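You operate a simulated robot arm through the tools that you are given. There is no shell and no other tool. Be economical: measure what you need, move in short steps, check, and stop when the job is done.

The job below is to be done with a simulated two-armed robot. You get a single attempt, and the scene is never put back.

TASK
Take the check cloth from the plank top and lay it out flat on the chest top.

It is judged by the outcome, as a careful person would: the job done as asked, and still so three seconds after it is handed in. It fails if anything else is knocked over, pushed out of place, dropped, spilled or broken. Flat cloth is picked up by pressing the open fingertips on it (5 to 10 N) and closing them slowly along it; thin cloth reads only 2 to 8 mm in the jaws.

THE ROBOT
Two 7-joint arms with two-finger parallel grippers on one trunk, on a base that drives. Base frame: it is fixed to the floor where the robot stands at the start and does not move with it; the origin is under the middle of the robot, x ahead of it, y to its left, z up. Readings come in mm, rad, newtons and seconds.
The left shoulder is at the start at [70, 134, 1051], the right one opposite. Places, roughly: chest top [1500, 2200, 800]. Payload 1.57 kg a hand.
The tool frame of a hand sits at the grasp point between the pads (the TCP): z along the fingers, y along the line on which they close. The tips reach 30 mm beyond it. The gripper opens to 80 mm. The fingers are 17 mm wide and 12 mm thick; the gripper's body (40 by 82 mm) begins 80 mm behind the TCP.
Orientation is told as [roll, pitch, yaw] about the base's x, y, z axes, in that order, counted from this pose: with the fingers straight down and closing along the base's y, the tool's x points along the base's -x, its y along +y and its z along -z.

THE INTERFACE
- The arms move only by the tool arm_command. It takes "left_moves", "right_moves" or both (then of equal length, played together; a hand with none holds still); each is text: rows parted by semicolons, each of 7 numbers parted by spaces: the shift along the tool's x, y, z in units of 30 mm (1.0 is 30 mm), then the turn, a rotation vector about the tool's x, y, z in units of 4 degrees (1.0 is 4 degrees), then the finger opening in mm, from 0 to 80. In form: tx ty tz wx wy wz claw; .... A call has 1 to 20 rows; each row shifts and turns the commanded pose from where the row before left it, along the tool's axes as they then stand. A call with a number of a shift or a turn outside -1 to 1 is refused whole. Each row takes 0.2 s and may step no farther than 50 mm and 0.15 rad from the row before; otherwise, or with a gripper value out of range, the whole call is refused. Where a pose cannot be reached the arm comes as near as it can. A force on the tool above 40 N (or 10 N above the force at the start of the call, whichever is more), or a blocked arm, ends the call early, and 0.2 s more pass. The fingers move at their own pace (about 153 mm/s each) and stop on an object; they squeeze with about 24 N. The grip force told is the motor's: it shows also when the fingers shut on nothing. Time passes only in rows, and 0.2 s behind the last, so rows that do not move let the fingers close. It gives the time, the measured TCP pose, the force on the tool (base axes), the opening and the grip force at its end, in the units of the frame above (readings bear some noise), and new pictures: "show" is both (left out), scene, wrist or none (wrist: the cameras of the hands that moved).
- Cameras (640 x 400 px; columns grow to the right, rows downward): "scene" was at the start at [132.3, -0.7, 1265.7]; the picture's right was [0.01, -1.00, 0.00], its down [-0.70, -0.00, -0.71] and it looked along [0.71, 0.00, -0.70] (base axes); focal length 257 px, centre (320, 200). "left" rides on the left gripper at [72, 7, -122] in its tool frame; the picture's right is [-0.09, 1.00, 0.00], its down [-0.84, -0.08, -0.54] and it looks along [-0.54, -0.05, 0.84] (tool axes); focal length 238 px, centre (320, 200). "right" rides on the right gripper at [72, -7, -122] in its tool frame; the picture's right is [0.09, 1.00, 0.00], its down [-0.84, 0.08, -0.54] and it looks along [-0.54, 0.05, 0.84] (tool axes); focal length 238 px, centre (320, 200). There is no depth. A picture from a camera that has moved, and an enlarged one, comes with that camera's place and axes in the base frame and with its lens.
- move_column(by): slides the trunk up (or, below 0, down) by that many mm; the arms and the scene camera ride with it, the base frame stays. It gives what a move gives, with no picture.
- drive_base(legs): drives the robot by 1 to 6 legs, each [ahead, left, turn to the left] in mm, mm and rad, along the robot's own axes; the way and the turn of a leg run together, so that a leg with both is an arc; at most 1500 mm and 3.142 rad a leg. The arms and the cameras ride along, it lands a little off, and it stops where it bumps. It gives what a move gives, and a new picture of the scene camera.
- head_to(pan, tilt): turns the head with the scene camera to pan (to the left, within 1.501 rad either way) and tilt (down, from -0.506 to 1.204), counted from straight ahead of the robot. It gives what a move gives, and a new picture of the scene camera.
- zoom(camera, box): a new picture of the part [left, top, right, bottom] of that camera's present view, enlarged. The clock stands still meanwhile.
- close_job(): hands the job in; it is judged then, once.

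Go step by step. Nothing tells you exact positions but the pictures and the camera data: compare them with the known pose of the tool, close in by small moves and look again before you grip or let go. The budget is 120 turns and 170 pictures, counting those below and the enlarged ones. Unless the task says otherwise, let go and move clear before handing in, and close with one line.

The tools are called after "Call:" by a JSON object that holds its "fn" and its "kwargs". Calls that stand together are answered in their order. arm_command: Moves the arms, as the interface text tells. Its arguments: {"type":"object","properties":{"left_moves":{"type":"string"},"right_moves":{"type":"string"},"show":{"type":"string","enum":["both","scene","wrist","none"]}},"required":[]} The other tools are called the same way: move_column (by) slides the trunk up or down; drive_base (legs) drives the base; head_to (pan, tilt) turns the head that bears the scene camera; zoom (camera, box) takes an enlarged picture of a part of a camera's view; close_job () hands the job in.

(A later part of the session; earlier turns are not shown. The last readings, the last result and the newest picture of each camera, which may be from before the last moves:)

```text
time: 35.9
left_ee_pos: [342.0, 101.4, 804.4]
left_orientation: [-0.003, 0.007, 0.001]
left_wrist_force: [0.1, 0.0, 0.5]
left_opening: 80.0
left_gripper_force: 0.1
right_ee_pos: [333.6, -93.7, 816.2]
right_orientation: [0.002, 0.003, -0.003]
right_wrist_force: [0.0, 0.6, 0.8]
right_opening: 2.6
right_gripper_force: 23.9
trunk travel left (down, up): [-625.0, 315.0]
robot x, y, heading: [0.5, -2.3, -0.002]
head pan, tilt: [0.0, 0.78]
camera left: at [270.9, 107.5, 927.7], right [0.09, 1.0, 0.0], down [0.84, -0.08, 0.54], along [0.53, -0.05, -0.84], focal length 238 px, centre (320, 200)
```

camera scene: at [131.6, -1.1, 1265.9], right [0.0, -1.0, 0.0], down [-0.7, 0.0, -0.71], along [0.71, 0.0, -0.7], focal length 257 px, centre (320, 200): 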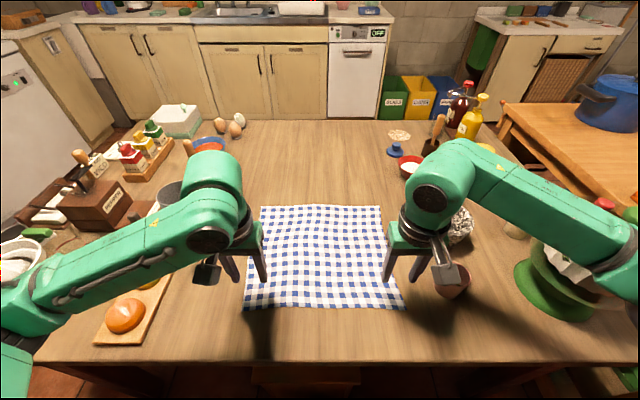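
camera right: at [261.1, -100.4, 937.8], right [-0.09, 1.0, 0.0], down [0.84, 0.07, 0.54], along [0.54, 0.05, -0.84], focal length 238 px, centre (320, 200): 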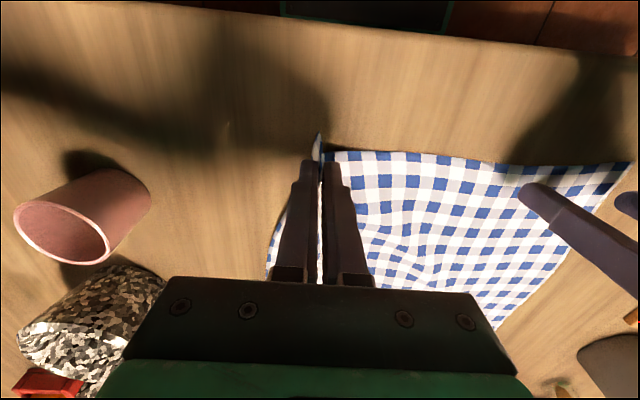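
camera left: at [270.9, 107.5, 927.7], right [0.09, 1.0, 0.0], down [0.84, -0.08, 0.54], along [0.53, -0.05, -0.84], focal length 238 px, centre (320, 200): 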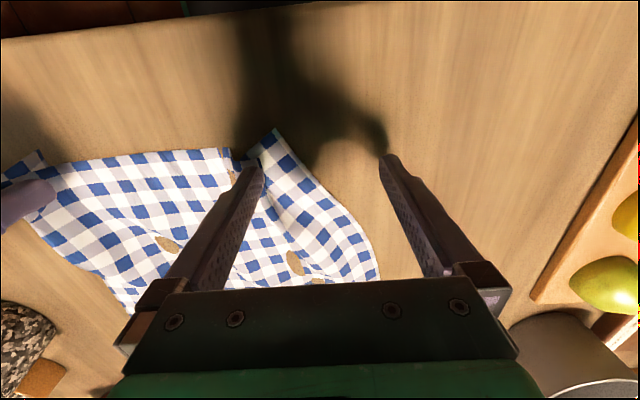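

The cloth was dragged inward on opening. I raise the left hand out of the way and view the whole.

Call:
{"fn": "arm_command", "kwargs": {"left_moves": "0 0 -1 0 0 0 80;-.3 1 -1 0 0 0 80;-.3 1 -1 0 0 0 80", "right_moves": "0 0 0 0 0 0 0;0 0 0 0 0 0 0;0 0 0 0 0 0 0"}}

```text
time: 36.7
left_ee_pos: [361.4, 160.9, 895.0]
left_orientation: [-0.002, 0.007, 0.001]
left_wrist_force: [0.1, -0.2, 0.2]
left_opening: 79.7
left_gripper_force: 0.1
right_ee_pos: [333.3, -93.7, 815.5]
right_orientation: [0.002, 0.002, -0.003]
right_wrist_force: [-0.1, 0.5, 0.0]
right_opening: 2.7
right_gripper_force: 24.6
trunk travel left (down, up): [-625.0, 315.0]
robot x, y, heading: [2.4, 3.7, 0.004]
head pan, tilt: [0.0, 0.78]
camera scene: at [132.0, -0.7, 1265.8], right [0.0, -1.0, 0.0], down [-0.7, 0.0, -0.71], along [0.71, 0.0, -0.7], focal length 257 px, centre (320, 200)
camera right: at [260.8, -100.0, 937.8], right [-0.09, 1.0, 0.0], down [0.84, 0.07, 0.54], along [0.54, 0.05, -0.84], focal length 238 px, centre (320, 200)
camera left: at [289.6, 167.5, 1017.4], right [0.09, 1.0, 0.0], down [0.84, -0.08, 0.54], along [0.53, -0.05, -0.84], focal length 238 px, centre (320, 200)
```

scene: 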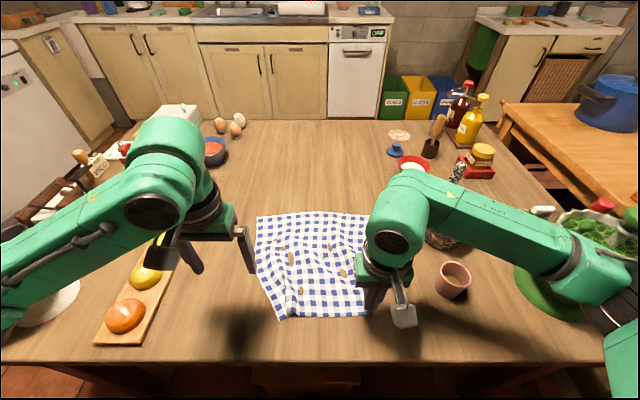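
right: 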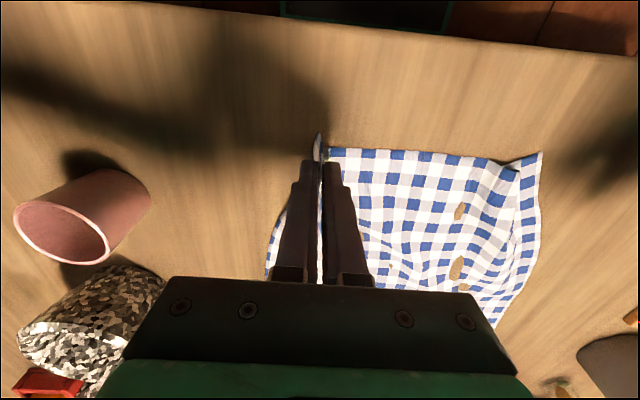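
left: 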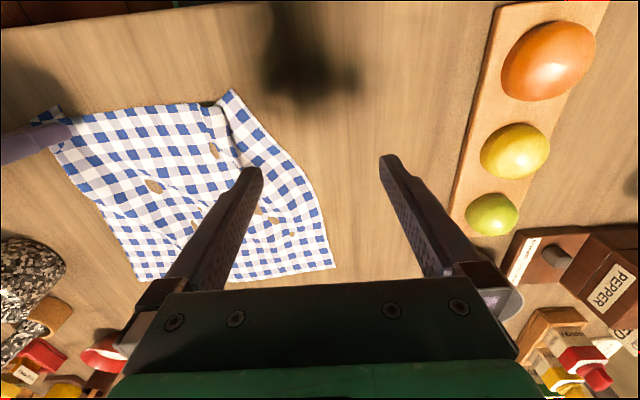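

I'll raise the right hand so the near edge hangs, and look for a way for the left to take the near-left corner from the air.

Call:
{"fn": "arm_command", "kwargs": {"right_moves": "0 0 -.8 0 0 0 0;0 0 -.8 0 0 0 0;0 0 -.8 0 0 0 0;0 0 -.8 0 0 0 0;0 0 -.8 0 0 0 0;0 0 -.8 0 0 0 0;0 0 0 0 0 0 0;0 0 0 0 0 0 0", "left_moves": "0 1 -.5 0 0 0 80;0 1 -.5 0 0 0 80;0 0 0 0 0 0 80;0 0 0 0 0 0 80;0 0 0 0 0 0 80;0 0 0 0 0 0 80;0 0 0 0 0 0 80;0 0 0 0 0 0 80"}}

```text
time: 38.5
left_ee_pos: [361.5, 221.5, 924.8]
left_orientation: [-0.002, 0.008, -0.001]
left_wrist_force: [0.7, -0.1, 0.0]
left_opening: 80.3
left_gripper_force: 0.0
right_ee_pos: [336.3, -92.0, 959.9]
right_orientation: [0.003, 0.005, -0.001]
right_wrist_force: [-0.7, 0.7, 0.7]
right_opening: 2.7
right_gripper_force: 24.3
trunk travel left (down, up): [-625.0, 315.0]
robot x, y, heading: [-3.1, -4.1, 0.002]
head pan, tilt: [0.0, 0.78]
camera scene: at [132.4, -1.1, 1265.8], right [0.0, -1.0, 0.0], down [-0.7, 0.0, -0.71], along [0.71, 0.0, -0.7], focal length 257 px, centre (320, 200)
camera right: at [262.5, -99.0, 1082.1], right [-0.09, 1.0, 0.0], down [0.84, 0.07, 0.54], along [0.54, 0.05, -0.84], focal length 238 px, centre (320, 200)
camera left: at [289.4, 227.1, 1046.6], right [0.09, 1.0, 0.0], down [0.84, -0.08, 0.54], along [0.53, -0.05, -0.84], focal length 238 px, centre (320, 200)
```

scene: 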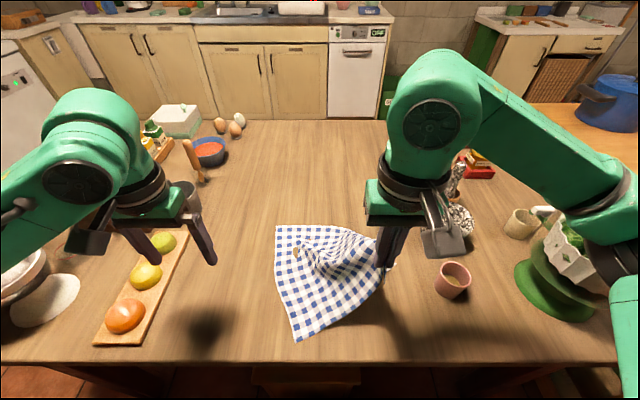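
right: 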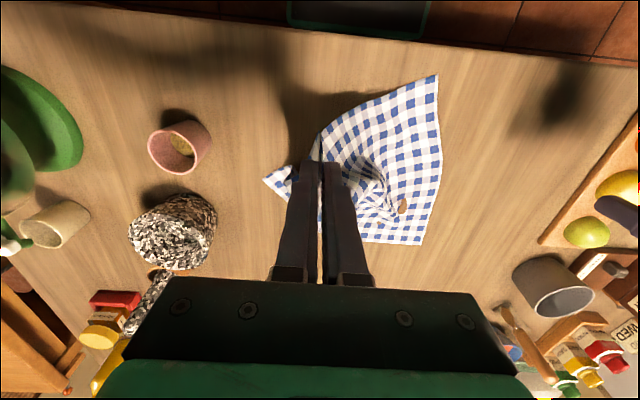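
left: 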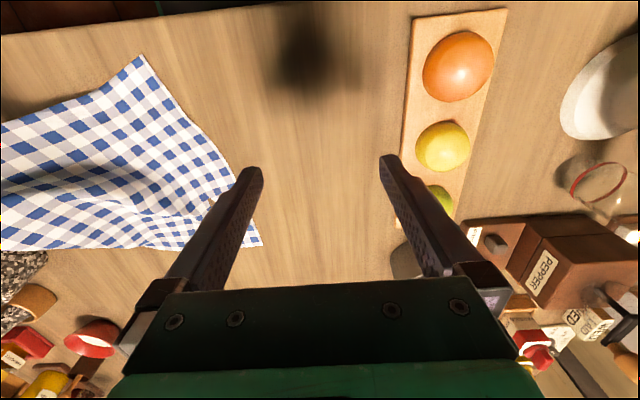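

The near edge now slopes from the near-left corner (≈(280,43)) up to the right hand. I raise the right further, and turn the left gripper 90° so it can straddle the edge.

Call:
{"fn": "arm_command", "kwargs": {"right_moves": "0 0 -.8 0 0 0 0;0 0 -.8 0 0 0 0;0 0 -.7 0 0 0 0;0 0 0 0 0 0 0;0 0 0 0 0 0 0;0 0 0 0 0 0 0;0 0 0 0 0 0 0;0 0 0 0 0 0 0;0 0 0 0 0 0 0;0 0 0 0 0 0 0;0 0 0 0 0 0 0;0 0 0 0 0 0 0", "left_moves": "0 0 0 0 0 1 80;0 0 0 0 0 1 80;0 0 0 0 0 1 80;0 0 0 0 0 1 80;0 0 0 0 0 1 80;0 0 0 0 0 1 80;0 0 0 0 0 1 80;0 0 0 0 0 1 80;0 0 0 0 0 1 80;0 0 0 0 0 1 80;0 0 0 0 0 1 80;0 0 0 0 0 1 80"}}

```text
time: 41.1
left_ee_pos: [359.3, 220.1, 923.7]
left_orientation: [-0.007, 0.005, -0.838]
left_wrist_force: [0.0, 0.0, 0.0]
left_opening: 79.9
left_gripper_force: 0.1
right_ee_pos: [334.9, -94.5, 1029.3]
right_orientation: [0.001, 0.004, -0.002]
right_wrist_force: [-0.3, -0.4, 0.1]
right_opening: 2.4
right_gripper_force: 23.7
trunk travel left (down, up): [-625.0, 315.0]
robot x, y, heading: [-1.0, -1.2, 0.001]
head pan, tilt: [0.0, 0.78]
camera scene: at [132.4, -1.2, 1265.8], right [0.0, -1.0, 0.0], down [-0.7, 0.0, -0.71], along [0.71, 0.0, -0.7], focal length 257 px, centre (320, 200)
camera right: at [262.2, -100.5, 1151.2], right [-0.09, 1.0, 0.0], down [0.84, 0.07, 0.54], along [0.54, 0.05, -0.84], focal length 238 px, centre (320, 200)
camera left: at [318.1, 278.0, 1046.0], right [0.8, 0.6, -0.01], down [0.51, -0.67, 0.54], along [0.32, -0.44, -0.84], focal length 238 px, centre (320, 200)
```

scene: 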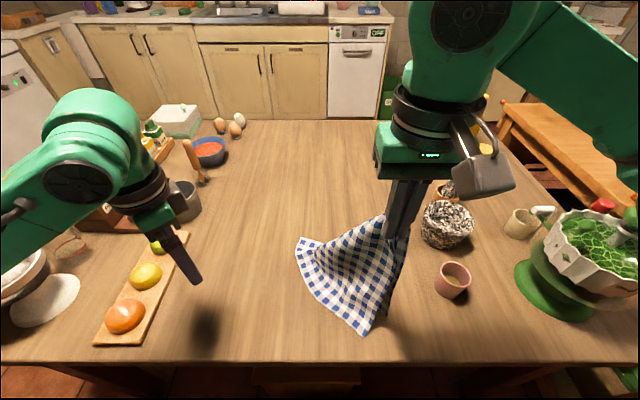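
right: 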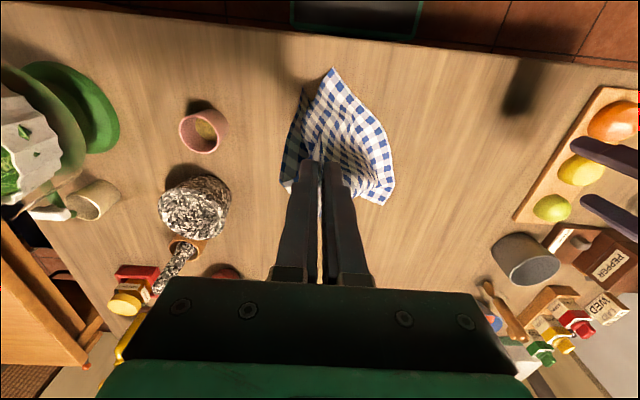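
left: 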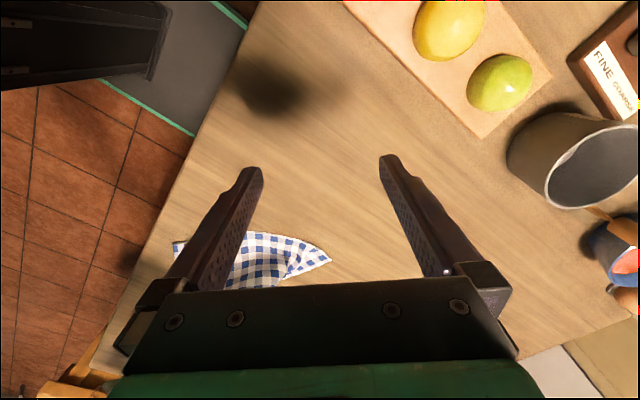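

The near edge now hangs almost straight below the right hand. I shift the cloth left, set the corner down, then pull the right hand back right and lower so that the edge slants and can be straddled from above.

Call:
{"fn": "arm_command", "kwargs": {"right_moves": "0 0 -.7 0 0 0 0;0 0 -.7 0 0 0 0;0 .92 0 0 0 0 0;0 .92 0 0 0 0 0;0 .92 0 0 0 0 0;0 .92 0 0 0 0 0;0 0 .4 0 0 0 0;0 0 .4 0 0 0 0;0 0 .7 0 0 0 0;0 -.92 .67 0 0 0 0;0 -.92 .67 0 0 0 0;0 -.92 .67 0 0 0 0;0 -.92 .67 0 0 0 0;0 0 0 0 0 0 0", "left_moves": "0 0 0 0 0 .87 80;0 0 0 0 0 .87 80;0 0 0 0 0 .87 80;0 0 0 0 0 .87 80;0 0 0 0 0 .87 80;0 0 0 0 0 .87 80;0 0 0 0 0 0 80;0 0 0 0 0 0 80;0 0 0 0 0 0 80;0 0 0 0 0 0 80;0 0 0 0 0 0 80;0 0 0 0 0 0 80;0 0 0 0 0 0 80;0 0 0 0 0 0 80"}}

```text
time: 44.1
left_ee_pos: [361.1, 222.0, 924.4]
left_orientation: [-0.009, 0.001, -1.203]
left_wrist_force: [-0.2, -0.3, 0.4]
left_opening: 79.8
left_gripper_force: 0.0
right_ee_pos: [334.1, -94.0, 943.7]
right_orientation: [-0.001, 0.003, -0.002]
right_wrist_force: [-0.7, 0.3, 0.3]
right_opening: 2.8
right_gripper_force: 24.3
trunk travel left (down, up): [-625.0, 315.0]
robot x, y, heading: [2.4, -0.5, 0.001]
head pan, tilt: [0.0, 0.78]
camera scene: at [132.5, 0.0, 1265.8], right [0.0, -1.0, 0.0], down [-0.7, 0.0, -0.71], along [0.71, 0.0, -0.7], focal length 257 px, centre (320, 200)
camera right: at [261.1, -100.9, 1066.3], right [-0.09, 1.0, 0.0], down [0.84, 0.08, 0.54], along [0.54, 0.05, -0.84], focal length 238 px, centre (320, 200)
camera left: at [341.8, 290.8, 1045.6], right [0.96, 0.27, -0.01], down [0.23, -0.81, 0.54], along [0.14, -0.52, -0.84], focal length 238 px, centre (320, 200)
```

scene: 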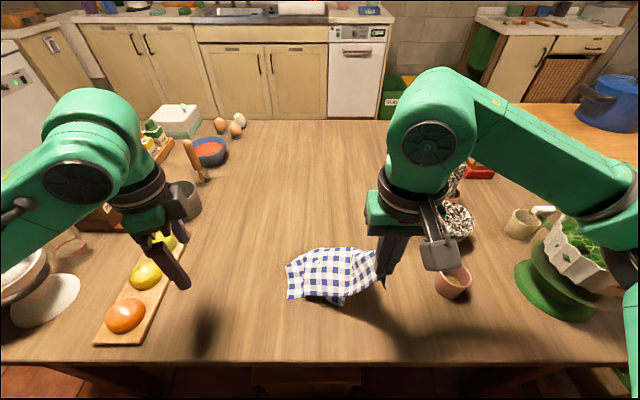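
right: 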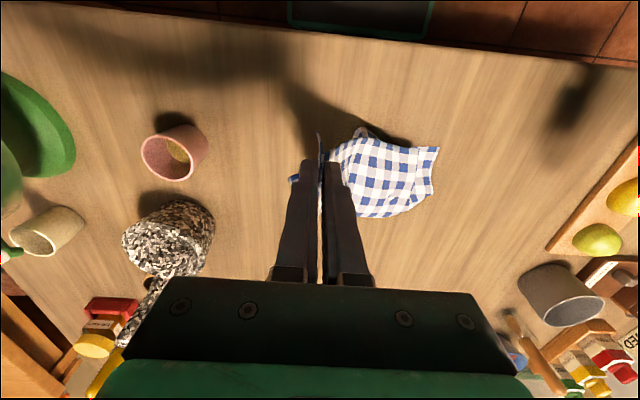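
left: 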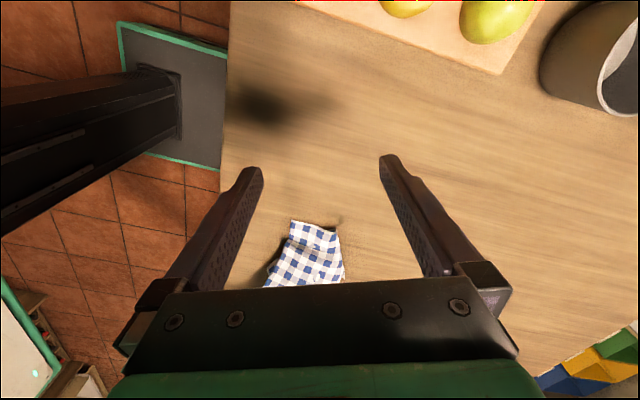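

Call:
{"fn": "zoom", "kwargs": {"camera": "scene", "box": [260, 220, 420, 320]}}

Call:
{"fn": "zoom", "kwargs": {"camera": "right", "box": [260, 90, 460, 240]}}

```text
4.00 times, centred on (340, 270) of scene
camera zoom: at [132.5, 0.0, 1265.8], right [0.0, -1.0, 0.0], down [-0.7, 0.0, -0.71], along [0.71, 0.0, -0.7], focal length 1028 px, centre (240, -80)
```

zoom: 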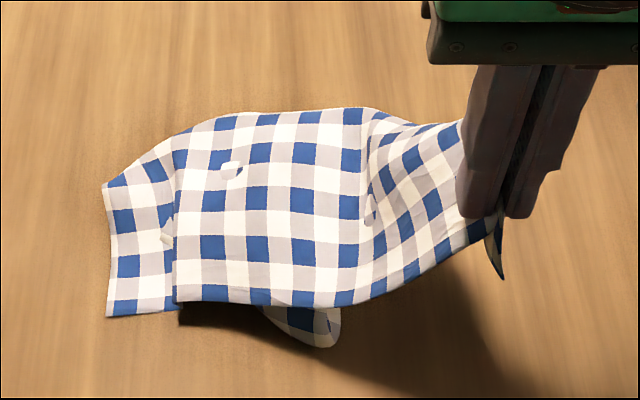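

```text
2.67 times, centred on (360, 165) of right
camera zoom: at [261.1, -100.9, 1066.3], right [-0.09, 1.0, 0.0], down [0.84, 0.08, 0.54], along [0.54, 0.05, -0.84], focal length 636 px, centre (213, 293)
```

zoom: 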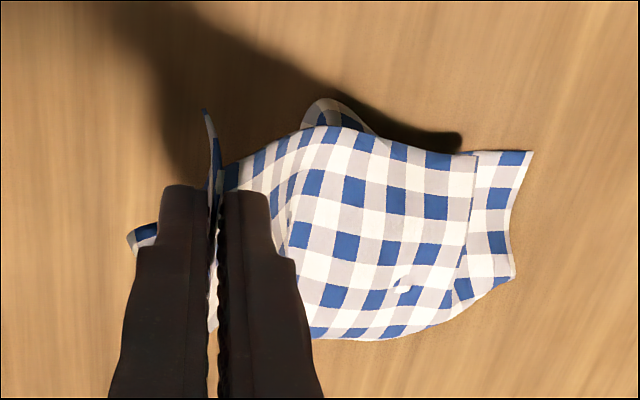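

The near edge is suspended about 30 mm over the table, with its corner at roughly (354,29,792). I pull the right hand 50 mm further right to straighten the edge and make room, while turning the left so it closes across the edge.

Call:
{"fn": "arm_command", "kwargs": {"right_moves": "0 -.42 0 0 0 0 0;0 -.42 0 0 0 0 0;0 -.42 0 0 0 0 0;0 -.42 0 0 0 0 0;0 0 0 0 0 0 0;0 0 0 0 0 0 0;0 0 0 0 0 0 0;0 0 0 0 0 0 0", "left_moves": "0 0 0 0 0 .95 80;0 0 0 0 0 .95 80;0 0 0 0 0 .95 80;0 0 0 0 0 .95 80;0 0 0 0 0 .95 80;0 0 0 0 0 .95 80;0 0 0 0 0 .95 80;0 0 0 0 0 .95 80", "show": "none"}}

Call:
{"fn": "zoom", "kwargs": {"camera": "scene", "box": [260, 220, 420, 320]}}

Call:
{"fn": "zoom", "kwargs": {"camera": "right", "box": [260, 90, 460, 240]}}

```text
time: 45.9
left_ee_pos: [361.9, 220.2, 924.2]
left_orientation: [-0.009, -0.002, -1.734]
left_wrist_force: [0.1, -0.2, 0.2]
left_opening: 80.3
left_gripper_force: 0.0
right_ee_pos: [334.3, -145.1, 944.2]
right_orientation: [0.002, 0.003, -0.005]
right_wrist_force: [0.6, -0.5, 0.3]
right_opening: 2.6
right_gripper_force: 23.5
trunk travel left (down, up): [-625.0, 315.0]
robot x, y, heading: [-2.3, -3.5, 0.003]
head pan, tilt: [0.0, 0.78]
```

```text
4.00 times, centred on (340, 270) of scene
camera zoom: at [132.4, -1.1, 1265.8], right [0.0, -1.0, 0.0], down [-0.7, 0.0, -0.71], along [0.71, 0.0, -0.7], focal length 1028 px, centre (240, -80)
```

zoom: 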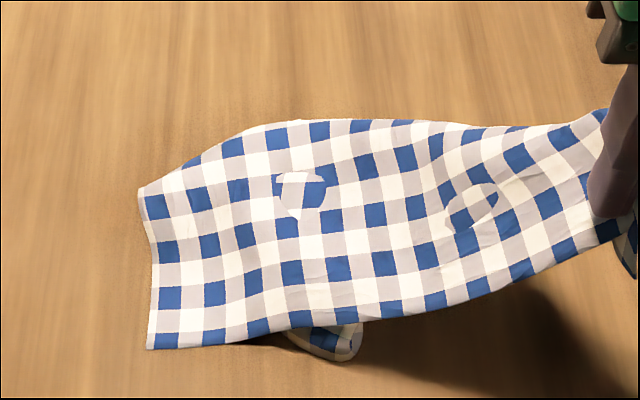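

```text
2.67 times, centred on (360, 165) of right
camera zoom: at [261.1, -152.0, 1066.3], right [-0.09, 1.0, 0.0], down [0.84, 0.07, 0.54], along [0.54, 0.05, -0.84], focal length 636 px, centre (213, 293)
```

zoom: 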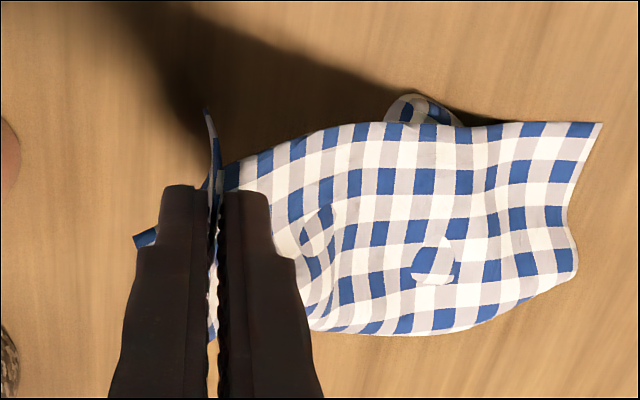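

The corner is now at about (340,43,768), and the cloth is nicely spread. I bring the left gripper over the edge 16 mm in from the corner.

Call:
{"fn": "arm_command", "kwargs": {"left_moves": "-.807 .048 .467 0 0 0 60;-.807 .048 .467 0 0 0 60;-.807 .048 .467 0 0 0 60;-.807 .048 .467 0 0 0 60;-.807 .048 .467 0 0 0 60;-.807 .048 .467 0 0 0 60;-.807 .048 .467 0 0 0 60;-.807 .048 .467 0 0 0 60;0 0 0 0 0 0 60"}}

```text
time: 47.9
left_ee_pos: [341.6, 28.0, 811.0]
left_orientation: [-0.008, -0.003, -1.731]
left_wrist_force: [-1.0, 0.2, 0.4]
left_opening: 60.2
left_gripper_force: 0.0
right_ee_pos: [332.7, -145.6, 944.4]
right_orientation: [0.003, 0.003, -0.004]
right_wrist_force: [0.7, 0.2, -0.6]
right_opening: 2.7
right_gripper_force: 23.9
trunk travel left (down, up): [-625.0, 315.0]
robot x, y, heading: [-0.5, 2.0, -0.003]
head pan, tilt: [0.0, 0.78]
camera scene: at [132.3, -0.7, 1265.8], right [0.0, -1.0, 0.0], down [-0.7, 0.0, -0.71], along [0.71, 0.0, -0.7], focal length 257 px, centre (320, 200)
camera left: at [360.9, 97.9, 931.9], right [0.97, -0.25, -0.01], down [-0.21, -0.81, 0.55], along [-0.14, -0.53, -0.84], focal length 238 px, centre (320, 200)
```

scene: 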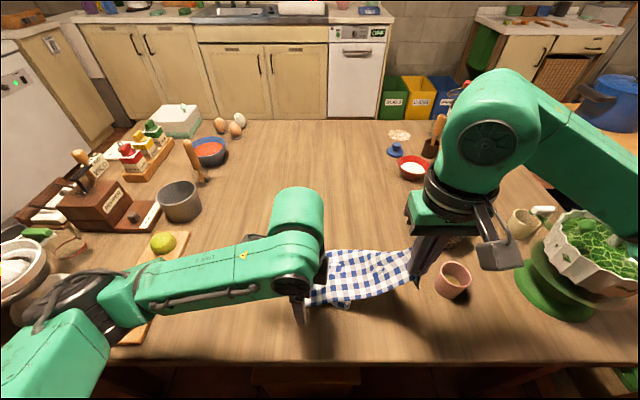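
left: 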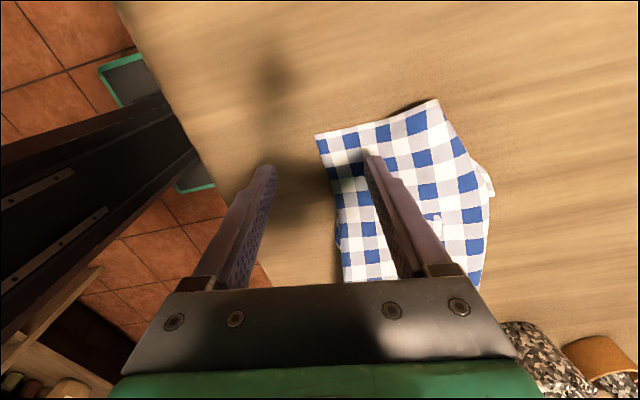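

Clear view: front finger outside the edge, rear finger over the cloth. Lower to light contact.

Call:
{"fn": "arm_command", "kwargs": {"left_moves": "0 0 .3 0 0 0 60;0 0 .25 0 0 0 60;0 0 .08 0 0 0 60;0 0 0 0 0 0 60", "show": "wrist"}}

```text
time: 48.9
left_ee_pos: [340.8, 27.8, 792.7]
left_orientation: [-0.005, -0.002, -1.732]
left_wrist_force: [-0.4, 0.1, -0.2]
left_opening: 60.2
left_gripper_force: 0.0
right_ee_pos: [334.5, -146.4, 945.0]
right_orientation: [0.003, 0.004, -0.002]
right_wrist_force: [0.7, 0.2, -0.4]
right_opening: 2.7
right_gripper_force: 23.9
trunk travel left (down, up): [-625.0, 315.0]
robot x, y, heading: [1.4, -1.1, -0.002]
head pan, tilt: [0.0, 0.78]
camera left: at [359.7, 96.9, 914.3], right [0.97, -0.25, -0.01], down [-0.21, -0.81, 0.54], along [-0.14, -0.53, -0.84], focal length 238 px, centre (320, 200)
```

left: 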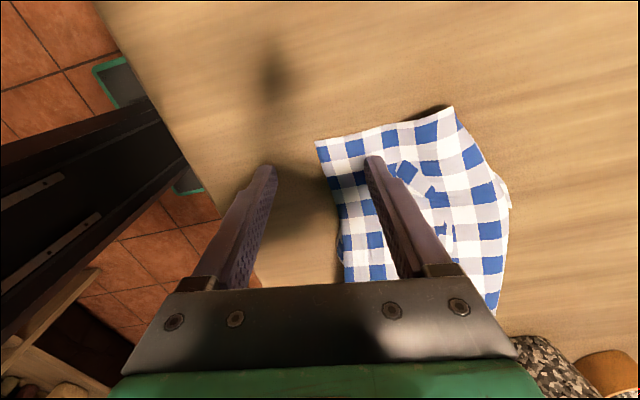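

Call:
{"fn": "arm_command", "kwargs": {"left_moves": "0 0 .05 0 0 0 60;0 0 0 0 0 0 57;0 0 0 0 0 0 54;0 0 0 0 0 0 51;0 0 0 0 0 0 48;0 0 0 0 0 0 45;0 0 0 0 0 0 42;0 0 0 0 0 0 39;0 0 0 0 0 0 36", "show": "wrist"}}

```text
time: 50.9
left_ee_pos: [340.3, 27.8, 791.8]
left_orientation: [-0.006, -0.002, -1.731]
left_wrist_force: [1.9, -0.2, 3.3]
left_opening: 36.7
left_gripper_force: 0.6
right_ee_pos: [332.9, -145.7, 945.1]
right_orientation: [0.002, 0.002, -0.003]
right_wrist_force: [0.0, 0.5, -0.7]
right_opening: 2.6
right_gripper_force: 24.0
trunk travel left (down, up): [-625.0, 315.0]
robot x, y, heading: [0.3, -1.2, 0.0]
head pan, tilt: [0.0, 0.78]
camera left: at [359.5, 96.9, 913.4], right [0.97, -0.25, -0.01], down [-0.21, -0.81, 0.54], along [-0.14, -0.53, -0.84], focal length 238 px, centre (320, 200)
```

left: 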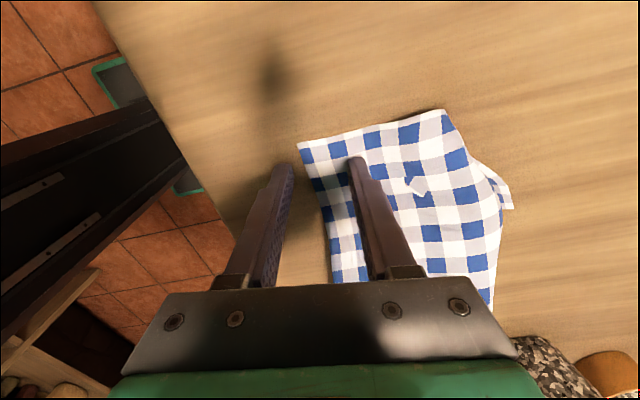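

The cloth is dragged along toward the front finger as hoped. Continue closing.

Call:
{"fn": "arm_command", "kwargs": {"left_moves": "0 0 0 0 0 0 33;0 0 0 0 0 0 30;0 0 0 0 0 0 27;0 0 0 0 0 0 24;0 0 0 0 0 0 21;0 0 0 0 0 0 18;0 0 0 0 0 0 15;0 0 0 0 0 0 12", "show": "wrist"}}

```text
time: 52.7
left_ee_pos: [340.3, 27.5, 792.1]
left_orientation: [-0.007, -0.003, -1.733]
left_wrist_force: [-0.6, -0.3, 3.3]
left_opening: 14.7
left_gripper_force: 1.5
right_ee_pos: [332.3, -145.3, 943.4]
right_orientation: [0.001, 0.003, -0.003]
right_wrist_force: [0.0, -0.2, -1.4]
right_opening: 2.7
right_gripper_force: 24.2
trunk travel left (down, up): [-625.0, 315.0]
robot x, y, heading: [1.3, 1.7, -0.001]
head pan, tilt: [0.0, 0.78]
camera left: at [359.3, 96.9, 913.4], right [0.97, -0.25, -0.01], down [-0.21, -0.81, 0.54], along [-0.14, -0.53, -0.84], focal length 238 px, centre (320, 200)
```

left: 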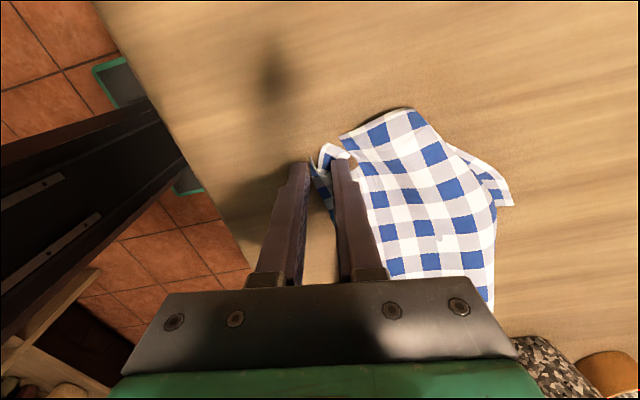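

Cloth is buckling up between the fingers. Finish closing.

Call:
{"fn": "arm_command", "kwargs": {"left_moves": "0 0 0 0 0 0 10;0 0 0 0 0 0 8;0 0 0 0 0 0 6;0 0 0 0 0 0 4;0 0 0 0 0 0 2;0 0 0 0 0 0 0;0 0 0 0 0 0 0;0 0 0 0 0 0 0", "show": "wrist"}}

```text
time: 54.5
left_ee_pos: [339.5, 25.9, 792.9]
left_orientation: [-0.004, -0.002, -1.731]
left_wrist_force: [6.7, -0.5, 23.4]
left_opening: 9.2
left_gripper_force: 23.6
right_ee_pos: [333.4, -146.1, 944.9]
right_orientation: [0.002, 0.002, -0.003]
right_wrist_force: [-0.8, -0.4, -0.3]
right_opening: 2.6
right_gripper_force: 23.7
trunk travel left (down, up): [-625.0, 315.0]
robot x, y, heading: [1.2, -1.5, 0.001]
head pan, tilt: [0.0, 0.78]
camera left: at [358.8, 96.7, 914.3], right [0.97, -0.25, 0.0], down [-0.21, -0.81, 0.54], along [-0.14, -0.53, -0.84], focal length 238 px, centre (320, 200)
```

left: 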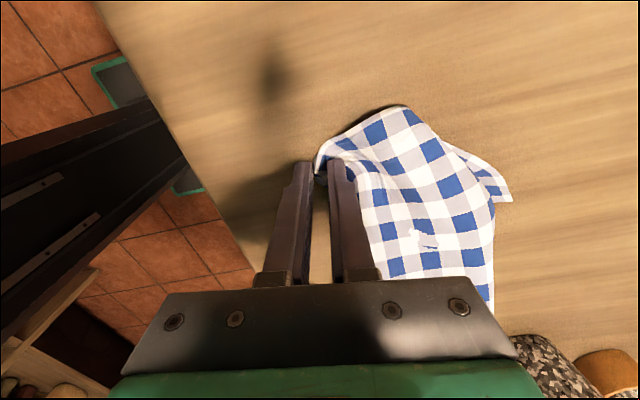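

The left now holds cloth (9.2 mm). I lift it level with the right hand and spread a little.

Call:
{"fn": "arm_command", "kwargs": {"left_moves": "0 0 -.5 0 0 0 0;.3 0 -.9 0 0 0 0;.3 0 -.9 0 0 0 0;.3 0 -.9 0 0 0 0;.3 0 -.9 0 0 0 0;0 0 -.9 0 0 0 0;0 0 0 0 0 0 0"}}

```text
time: 56.1
left_ee_pos: [345.4, 64.2, 942.9]
left_orientation: [-0.007, -0.003, -1.731]
left_wrist_force: [0.2, 0.0, -0.8]
left_opening: 2.3
left_gripper_force: 24.1
right_ee_pos: [334.7, -146.2, 942.6]
right_orientation: [0.001, 0.003, -0.004]
right_wrist_force: [-0.3, -0.6, 0.4]
right_opening: 2.8
right_gripper_force: 23.6
trunk travel left (down, up): [-625.0, 315.0]
robot x, y, heading: [-1.0, -1.9, -0.002]
head pan, tilt: [0.0, 0.78]
camera scene: at [132.6, -1.0, 1265.8], right [0.0, -1.0, 0.0], down [-0.7, 0.0, -0.71], along [0.71, 0.0, -0.7], focal length 257 px, centre (320, 200)
camera left: at [364.8, 134.0, 1064.6], right [0.97, -0.25, -0.01], down [-0.21, -0.81, 0.54], along [-0.14, -0.53, -0.84], focal length 238 px, centre (320, 200)
```

scene: 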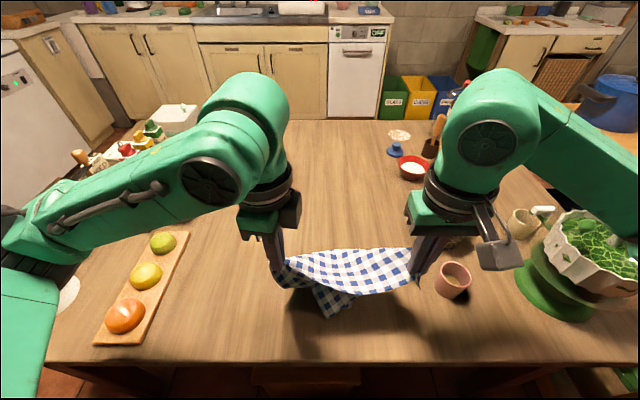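
left: 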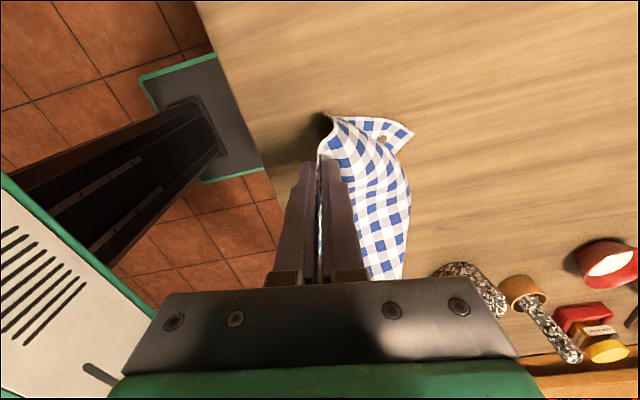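

Both hands hold the cloth. I raise the trunk so that the cloth hangs clear and look at it.

Call:
{"fn": "move_column", "kwargs": {"by": 200}}

Call:
{"fn": "head_to", "kwargs": {"pan": 0.0, "tilt": 0.9}}

```text
time: 58.2
left_ee_pos: [345.4, 63.6, 1142.9]
left_orientation: [-0.007, -0.001, -1.732]
left_wrist_force: [-1.2, -0.2, 0.5]
left_opening: 2.1
left_gripper_force: 23.5
right_ee_pos: [334.1, -145.6, 1144.2]
right_orientation: [0.003, 0.002, -0.005]
right_wrist_force: [-0.4, 0.0, -0.8]
right_opening: 2.5
right_gripper_force: 24.0
trunk travel left (down, up): [-825.0, 115.0]
robot x, y, heading: [-4.6, -2.4, 0.001]
head pan, tilt: [0.0, 0.78]
```

```text
time: 58.9
left_ee_pos: [346.2, 64.8, 1143.7]
left_orientation: [-0.007, -0.002, -1.732]
left_wrist_force: [-0.1, 0.7, 0.3]
left_opening: 2.3
left_gripper_force: 23.4
right_ee_pos: [333.5, -144.5, 1143.7]
right_orientation: [0.003, 0.002, -0.004]
right_wrist_force: [-0.5, -0.7, -0.7]
right_opening: 2.5
right_gripper_force: 24.0
trunk travel left (down, up): [-825.0, 115.0]
robot x, y, heading: [-0.2, 2.1, 0.002]
head pan, tilt: [0.0, 0.901]
camera scene: at [126.5, -1.2, 1456.3], right [0.0, -1.0, 0.0], down [-0.78, 0.0, -0.62], along [0.62, 0.0, -0.78], focal length 257 px, centre (320, 200)
```

scene: 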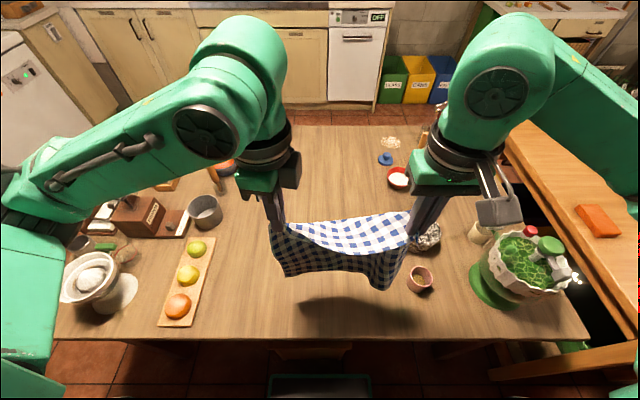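

Call:
{"fn": "zoom", "kwargs": {"camera": "scene", "box": [240, 180, 460, 320]}}

Call:
{"fn": "zoom", "kwargs": {"camera": "left", "box": [0, 0, 640, 400]}}

Call:
{"fn": "zoom", "kwargs": {"camera": "right", "box": [0, 0, 640, 400]}}

```text
2.86 times, centred on (350, 250) of scene
camera zoom: at [126.5, -1.2, 1456.3], right [0.0, -1.0, 0.0], down [-0.78, 0.0, -0.62], along [0.62, 0.0, -0.78], focal length 734 px, centre (234, 57)
```

zoom: 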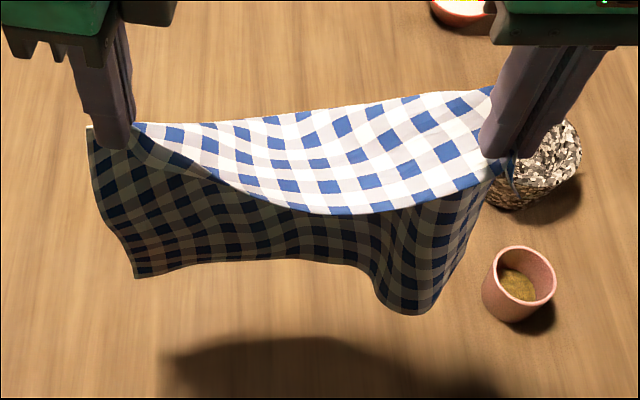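

```text
1.00 times, centred on (320, 200) of left
camera zoom: at [364.8, 133.7, 1264.3], right [0.97, -0.25, -0.01], down [-0.21, -0.81, 0.54], along [-0.14, -0.53, -0.84], focal length 238 px, centre (320, 200)
```

zoom: 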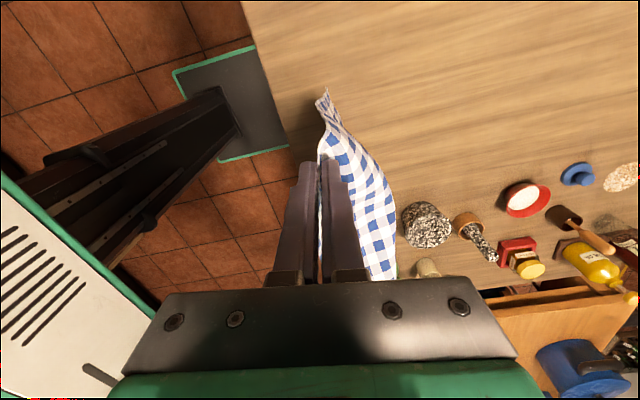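

```text
1.00 times, centred on (320, 200) of right
camera zoom: at [261.2, -152.1, 1266.2], right [-0.09, 1.0, 0.0], down [0.84, 0.07, 0.54], along [0.54, 0.05, -0.84], focal length 238 px, centre (320, 200)
```

zoom: 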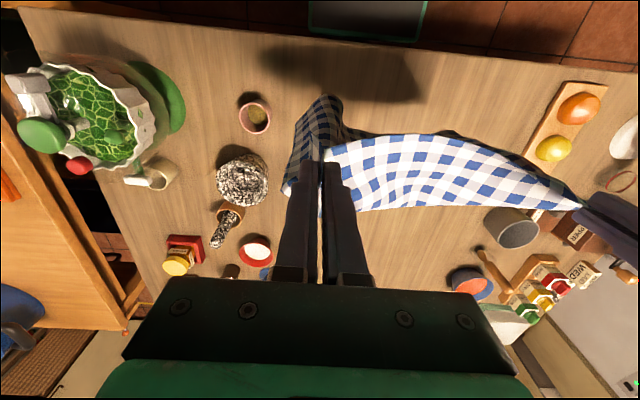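

The sheet seems hung from both top points with slack in the near edge, so the middle flops over. I spread the hands to straighten it.

Call:
{"fn": "arm_command", "kwargs": {"left_moves": ".4 -.07 0 0 0 0 0;.4 -.07 0 0 0 0 0;.3 -.05 0 0 0 0 0;0 0 0 0 0 0 0;0 0 0 0 0 0 0", "show": "none"}}

Call:
{"fn": "zoom", "kwargs": {"camera": "scene", "box": [240, 180, 460, 320]}}

```text
time: 60.1
left_ee_pos: [346.4, 98.4, 1142.2]
left_orientation: [-0.006, -0.003, -1.731]
left_wrist_force: [-0.4, -1.2, -0.1]
left_opening: 1.8
left_gripper_force: 23.1
right_ee_pos: [333.8, -144.8, 1144.0]
right_orientation: [0.003, 0.005, -0.001]
right_wrist_force: [-0.6, 0.8, -0.6]
right_opening: 2.8
right_gripper_force: 24.0
trunk travel left (down, up): [-825.0, 115.0]
robot x, y, heading: [0.0, 3.2, 0.002]
head pan, tilt: [0.0, 0.901]
```

```text
2.86 times, centred on (350, 250) of scene
camera zoom: at [126.4, -1.2, 1456.3], right [0.0, -1.0, 0.0], down [-0.78, 0.0, -0.62], along [0.62, 0.0, -0.78], focal length 734 px, centre (234, 57)
```

zoom: 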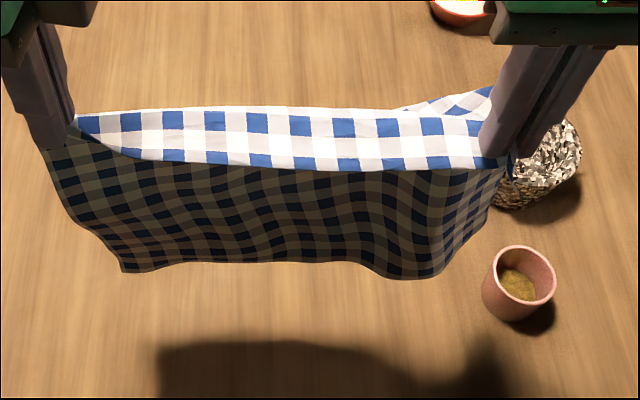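

The sheet hangs taut with a narrow strip flopped over the back; I can unfold that after laying. Now I check the route to the left.

Call:
{"fn": "head_to", "kwargs": {"pan": 1.5, "tilt": 0.5}}

```text
time: 61.7
left_ee_pos: [346.2, 98.4, 1141.6]
left_orientation: [-0.007, -0.001, -1.731]
left_wrist_force: [-0.3, -2.0, -0.4]
left_opening: 2.1
left_gripper_force: 23.8
right_ee_pos: [333.2, -145.0, 1143.9]
right_orientation: [0.002, 0.004, -0.003]
right_wrist_force: [0.2, 1.3, -0.4]
right_opening: 2.8
right_gripper_force: 23.6
trunk travel left (down, up): [-825.0, 115.0]
robot x, y, heading: [0.8, 3.4, -0.004]
head pan, tilt: [1.499, 0.499]
camera scene: at [57.5, 89.5, 1490.2], right [1.0, -0.07, 0.0], down [-0.03, -0.48, -0.88], along [0.06, 0.88, -0.48], focal length 257 px, centre (320, 200)
```

scene: 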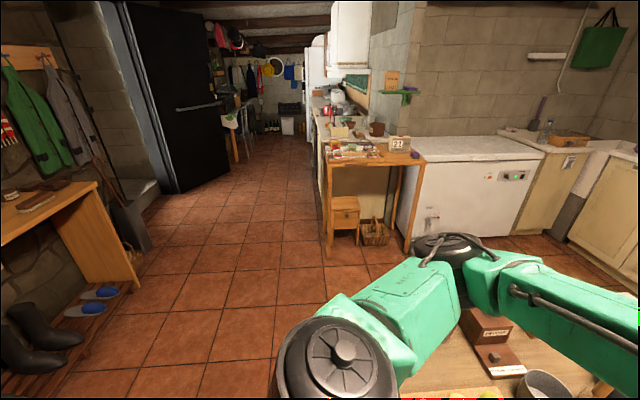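

The way is free for x > −1300. I ease tension slightly, back off the table, and strafe left along the corridor.

Call:
{"fn": "arm_command", "kwargs": {"left_moves": "-.12 0.02 0 0 0 0 0;0 0 0 0 0 0 0", "show": "none"}}

Call:
{"fn": "drive_base", "kwargs": {"legs": [[-420, 0, 0], [0, 1180, 0]]}}

```text
time: 62.3
left_ee_pos: [345.2, 94.4, 1143.3]
left_orientation: [-0.007, -0.002, -1.731]
left_wrist_force: [-0.6, -0.1, -0.6]
left_opening: 2.1
left_gripper_force: 24.1
right_ee_pos: [333.4, -145.5, 1144.4]
right_orientation: [0.001, 0.005, -0.004]
right_wrist_force: [-0.2, -0.3, -0.6]
right_opening: 2.5
right_gripper_force: 24.3
trunk travel left (down, up): [-825.0, 115.0]
robot x, y, heading: [-0.6, 0.1, -0.001]
head pan, tilt: [1.499, 0.499]
```

```text
time: 70.6
left_ee_pos: [-60.4, 1282.5, 1143.4]
left_orientation: [-0.007, -0.001, -1.761]
left_wrist_force: [0.5, 0.0, 0.9]
left_opening: 2.0
left_gripper_force: 23.6
right_ee_pos: [-77.9, 1042.6, 1144.1]
right_orientation: [0.001, 0.003, -0.03]
right_wrist_force: [-0.3, 0.5, -0.2]
right_opening: 2.5
right_gripper_force: 24.0
trunk travel left (down, up): [-825.0, 115.0]
robot x, y, heading: [-409.6, 1196.7, -0.023]
head pan, tilt: [1.499, 0.499]
camera scene: at [-348.7, 1284.8, 1490.2], right [1.0, -0.1, 0.0], down [-0.05, -0.48, -0.88], along [0.09, 0.87, -0.48], focal length 257 px, centre (320, 200)
```

scene: 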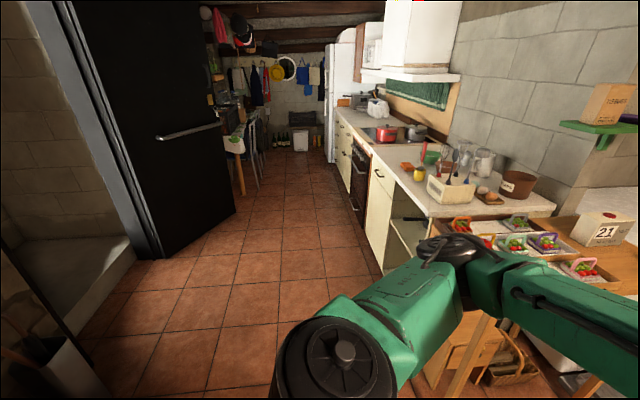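

Clear. Turn left 90° and look ahead.

Call:
{"fn": "head_to", "kwargs": {"pan": 0, "tilt": 0.75}}

Call:
{"fn": "drive_base", "kwargs": {"legs": [[0, 0, 1.594], [0, -1000, 0]]}}

```text
time: 72.2
left_ee_pos: [-60.2, 1282.2, 1142.1]
left_orientation: [-0.006, -0.002, -1.758]
left_wrist_force: [0.0, -0.2, -0.2]
left_opening: 1.9
left_gripper_force: 24.3
right_ee_pos: [-77.2, 1042.7, 1143.6]
right_orientation: [0.001, 0.003, -0.031]
right_wrist_force: [-0.5, -0.3, 0.3]
right_opening: 2.5
right_gripper_force: 24.3
trunk travel left (down, up): [-825.0, 115.0]
robot x, y, heading: [-408.8, 1197.5, -0.03]
head pan, tilt: [0.0, 0.75]
camera scene: at [-274.8, 1192.8, 1468.2], right [-0.03, -1.0, 0.0], down [-0.68, 0.02, -0.73], along [0.73, -0.02, -0.68], focal length 257 px, centre (320, 200)
```

scene: 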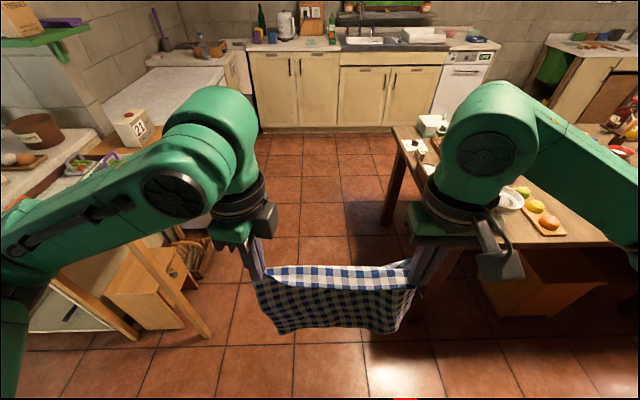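

```text
time: 81.2
left_ee_pos: [498.7, 1523.5, 1143.0]
left_orientation: [-0.004, -0.005, -0.179]
left_wrist_force: [0.7, -0.2, -0.8]
left_opening: 2.1
left_gripper_force: 23.9
right_ee_pos: [737.8, 1507.8, 1144.6]
right_orientation: [0.004, 0.002, 1.551]
right_wrist_force: [-0.7, 0.1, -0.1]
right_opening: 2.5
right_gripper_force: 23.3
trunk travel left (down, up): [-825.0, 115.0]
robot x, y, heading: [586.8, 1177.4, 1.557]
head pan, tilt: [0.0, 0.75]
camera scene: at [589.6, 1308.2, 1468.2], right [1.0, -0.02, 0.0], down [-0.01, -0.68, -0.73], along [0.01, 0.73, -0.68], focal length 257 px, centre (320, 200)
```

scene: 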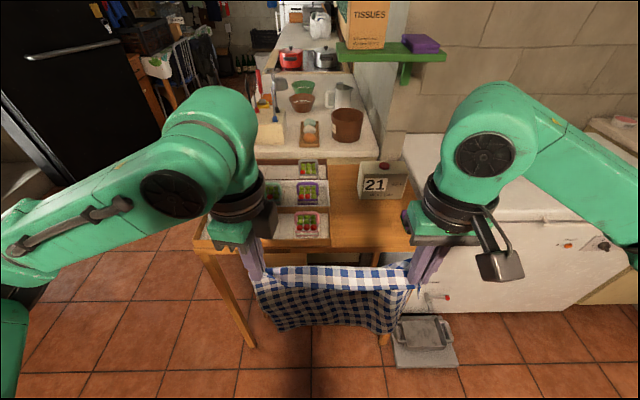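

A drain tray stands on the floor at x≈1100–1260, y≈1680–1850; I must keep the base right of it. Strafe on to x≈1570.

Call:
{"fn": "drive_base", "kwargs": {"legs": [[0, -985, 0.014]]}}

```text
time: 86.2
left_ee_pos: [1457.6, 1516.1, 1143.0]
left_orientation: [-0.006, -0.003, -0.157]
left_wrist_force: [0.5, 0.2, -0.2]
left_opening: 2.1
left_gripper_force: 23.8
right_ee_pos: [1698.1, 1503.8, 1144.8]
right_orientation: [0.003, 0.004, 1.572]
right_wrist_force: [-1.6, -0.7, -0.6]
right_opening: 2.5
right_gripper_force: 24.3
trunk travel left (down, up): [-825.0, 115.0]
robot x, y, heading: [1554.2, 1173.8, 1.576]
head pan, tilt: [0.0, 0.75]
camera scene: at [1553.8, 1302.0, 1468.2], right [1.0, 0.0, 0.0], down [0.0, -0.68, -0.73], along [0.0, 0.73, -0.68], focal length 257 px, centre (320, 200)
```

scene: 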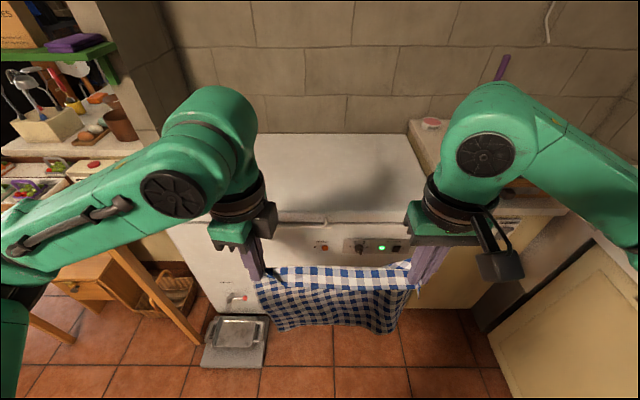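

The freezer top is clear. I strafe 65 mm right and go forward 280 mm, then re-measure the top's height and front edge.

Call:
{"fn": "drive_base", "kwargs": {"legs": [[0, -65, -0.005], [280, 0, 0]]}}

```text
time: 88.8
left_ee_pos: [1527.5, 1793.5, 1142.6]
left_orientation: [-0.004, -0.001, -0.164]
left_wrist_force: [0.7, -0.1, -0.6]
left_opening: 2.0
left_gripper_force: 23.4
right_ee_pos: [1767.0, 1779.9, 1144.2]
right_orientation: [0.002, 0.001, 1.565]
right_wrist_force: [-0.3, -0.7, -0.3]
right_opening: 2.6
right_gripper_force: 23.8
trunk travel left (down, up): [-825.0, 115.0]
robot x, y, heading: [1620.0, 1445.5, 1.569]
head pan, tilt: [0.0, 0.75]
camera scene: at [1621.9, 1578.6, 1468.5], right [1.0, 0.0, 0.0], down [0.0, -0.68, -0.73], along [0.0, 0.73, -0.68], focal length 257 px, centre (320, 200)
```

scene: 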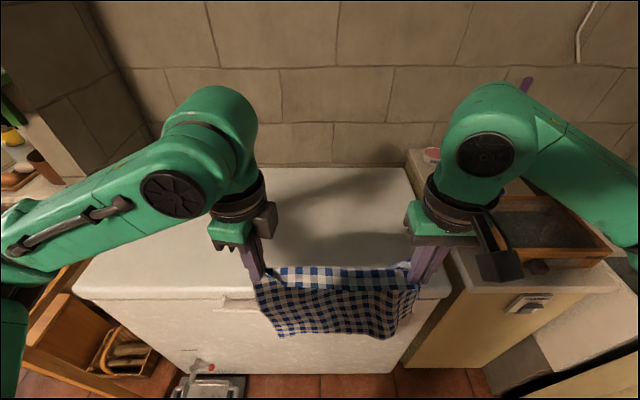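

Triangulation gives the freezer top at z≈865, y 1888–2419, x 1007–1944. I raise the trunk 80 mm so the cloth clears, then advance 155 mm.

Call:
{"fn": "move_column", "kwargs": {"by": 80}}

Call:
{"fn": "drive_base", "kwargs": {"legs": [[155, 0, 0]]}}

```text
time: 90.0
left_ee_pos: [1526.2, 1794.6, 1222.6]
left_orientation: [-0.006, -0.001, -0.165]
left_wrist_force: [0.3, 0.3, -0.1]
left_opening: 2.0
left_gripper_force: 24.0
right_ee_pos: [1767.0, 1781.6, 1225.1]
right_orientation: [0.0, 0.003, 1.565]
right_wrist_force: [-0.9, 0.1, 0.4]
right_opening: 2.5
right_gripper_force: 24.0
trunk travel left (down, up): [-905.0, 35.0]
robot x, y, heading: [1617.9, 1449.9, 1.57]
head pan, tilt: [0.0, 0.75]
```

```text
time: 91.3
left_ee_pos: [1528.0, 1944.8, 1222.8]
left_orientation: [-0.003, -0.002, -0.164]
left_wrist_force: [0.0, -0.4, -1.5]
left_opening: 2.3
left_gripper_force: 23.9
right_ee_pos: [1767.7, 1933.3, 1225.5]
right_orientation: [0.0, -0.001, 1.565]
right_wrist_force: [-0.1, -0.2, -1.0]
right_opening: 2.7
right_gripper_force: 23.4
trunk travel left (down, up): [-905.0, 35.0]
robot x, y, heading: [1621.2, 1606.0, 1.569]
head pan, tilt: [0.0, 0.75]
camera scene: at [1621.8, 1731.0, 1548.6], right [1.0, 0.0, 0.0], down [0.0, -0.68, -0.73], along [0.0, 0.73, -0.68], focal length 257 px, centre (320, 200)
```

scene: 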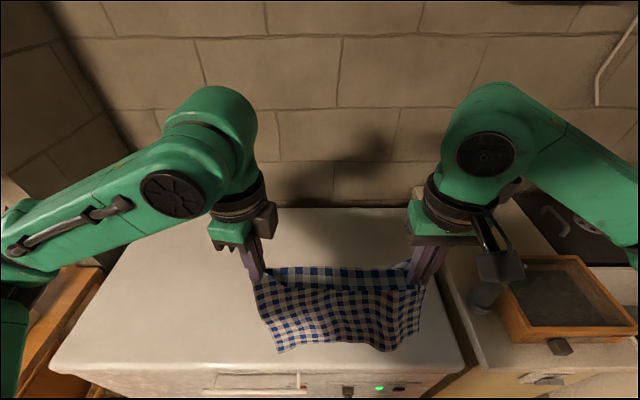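

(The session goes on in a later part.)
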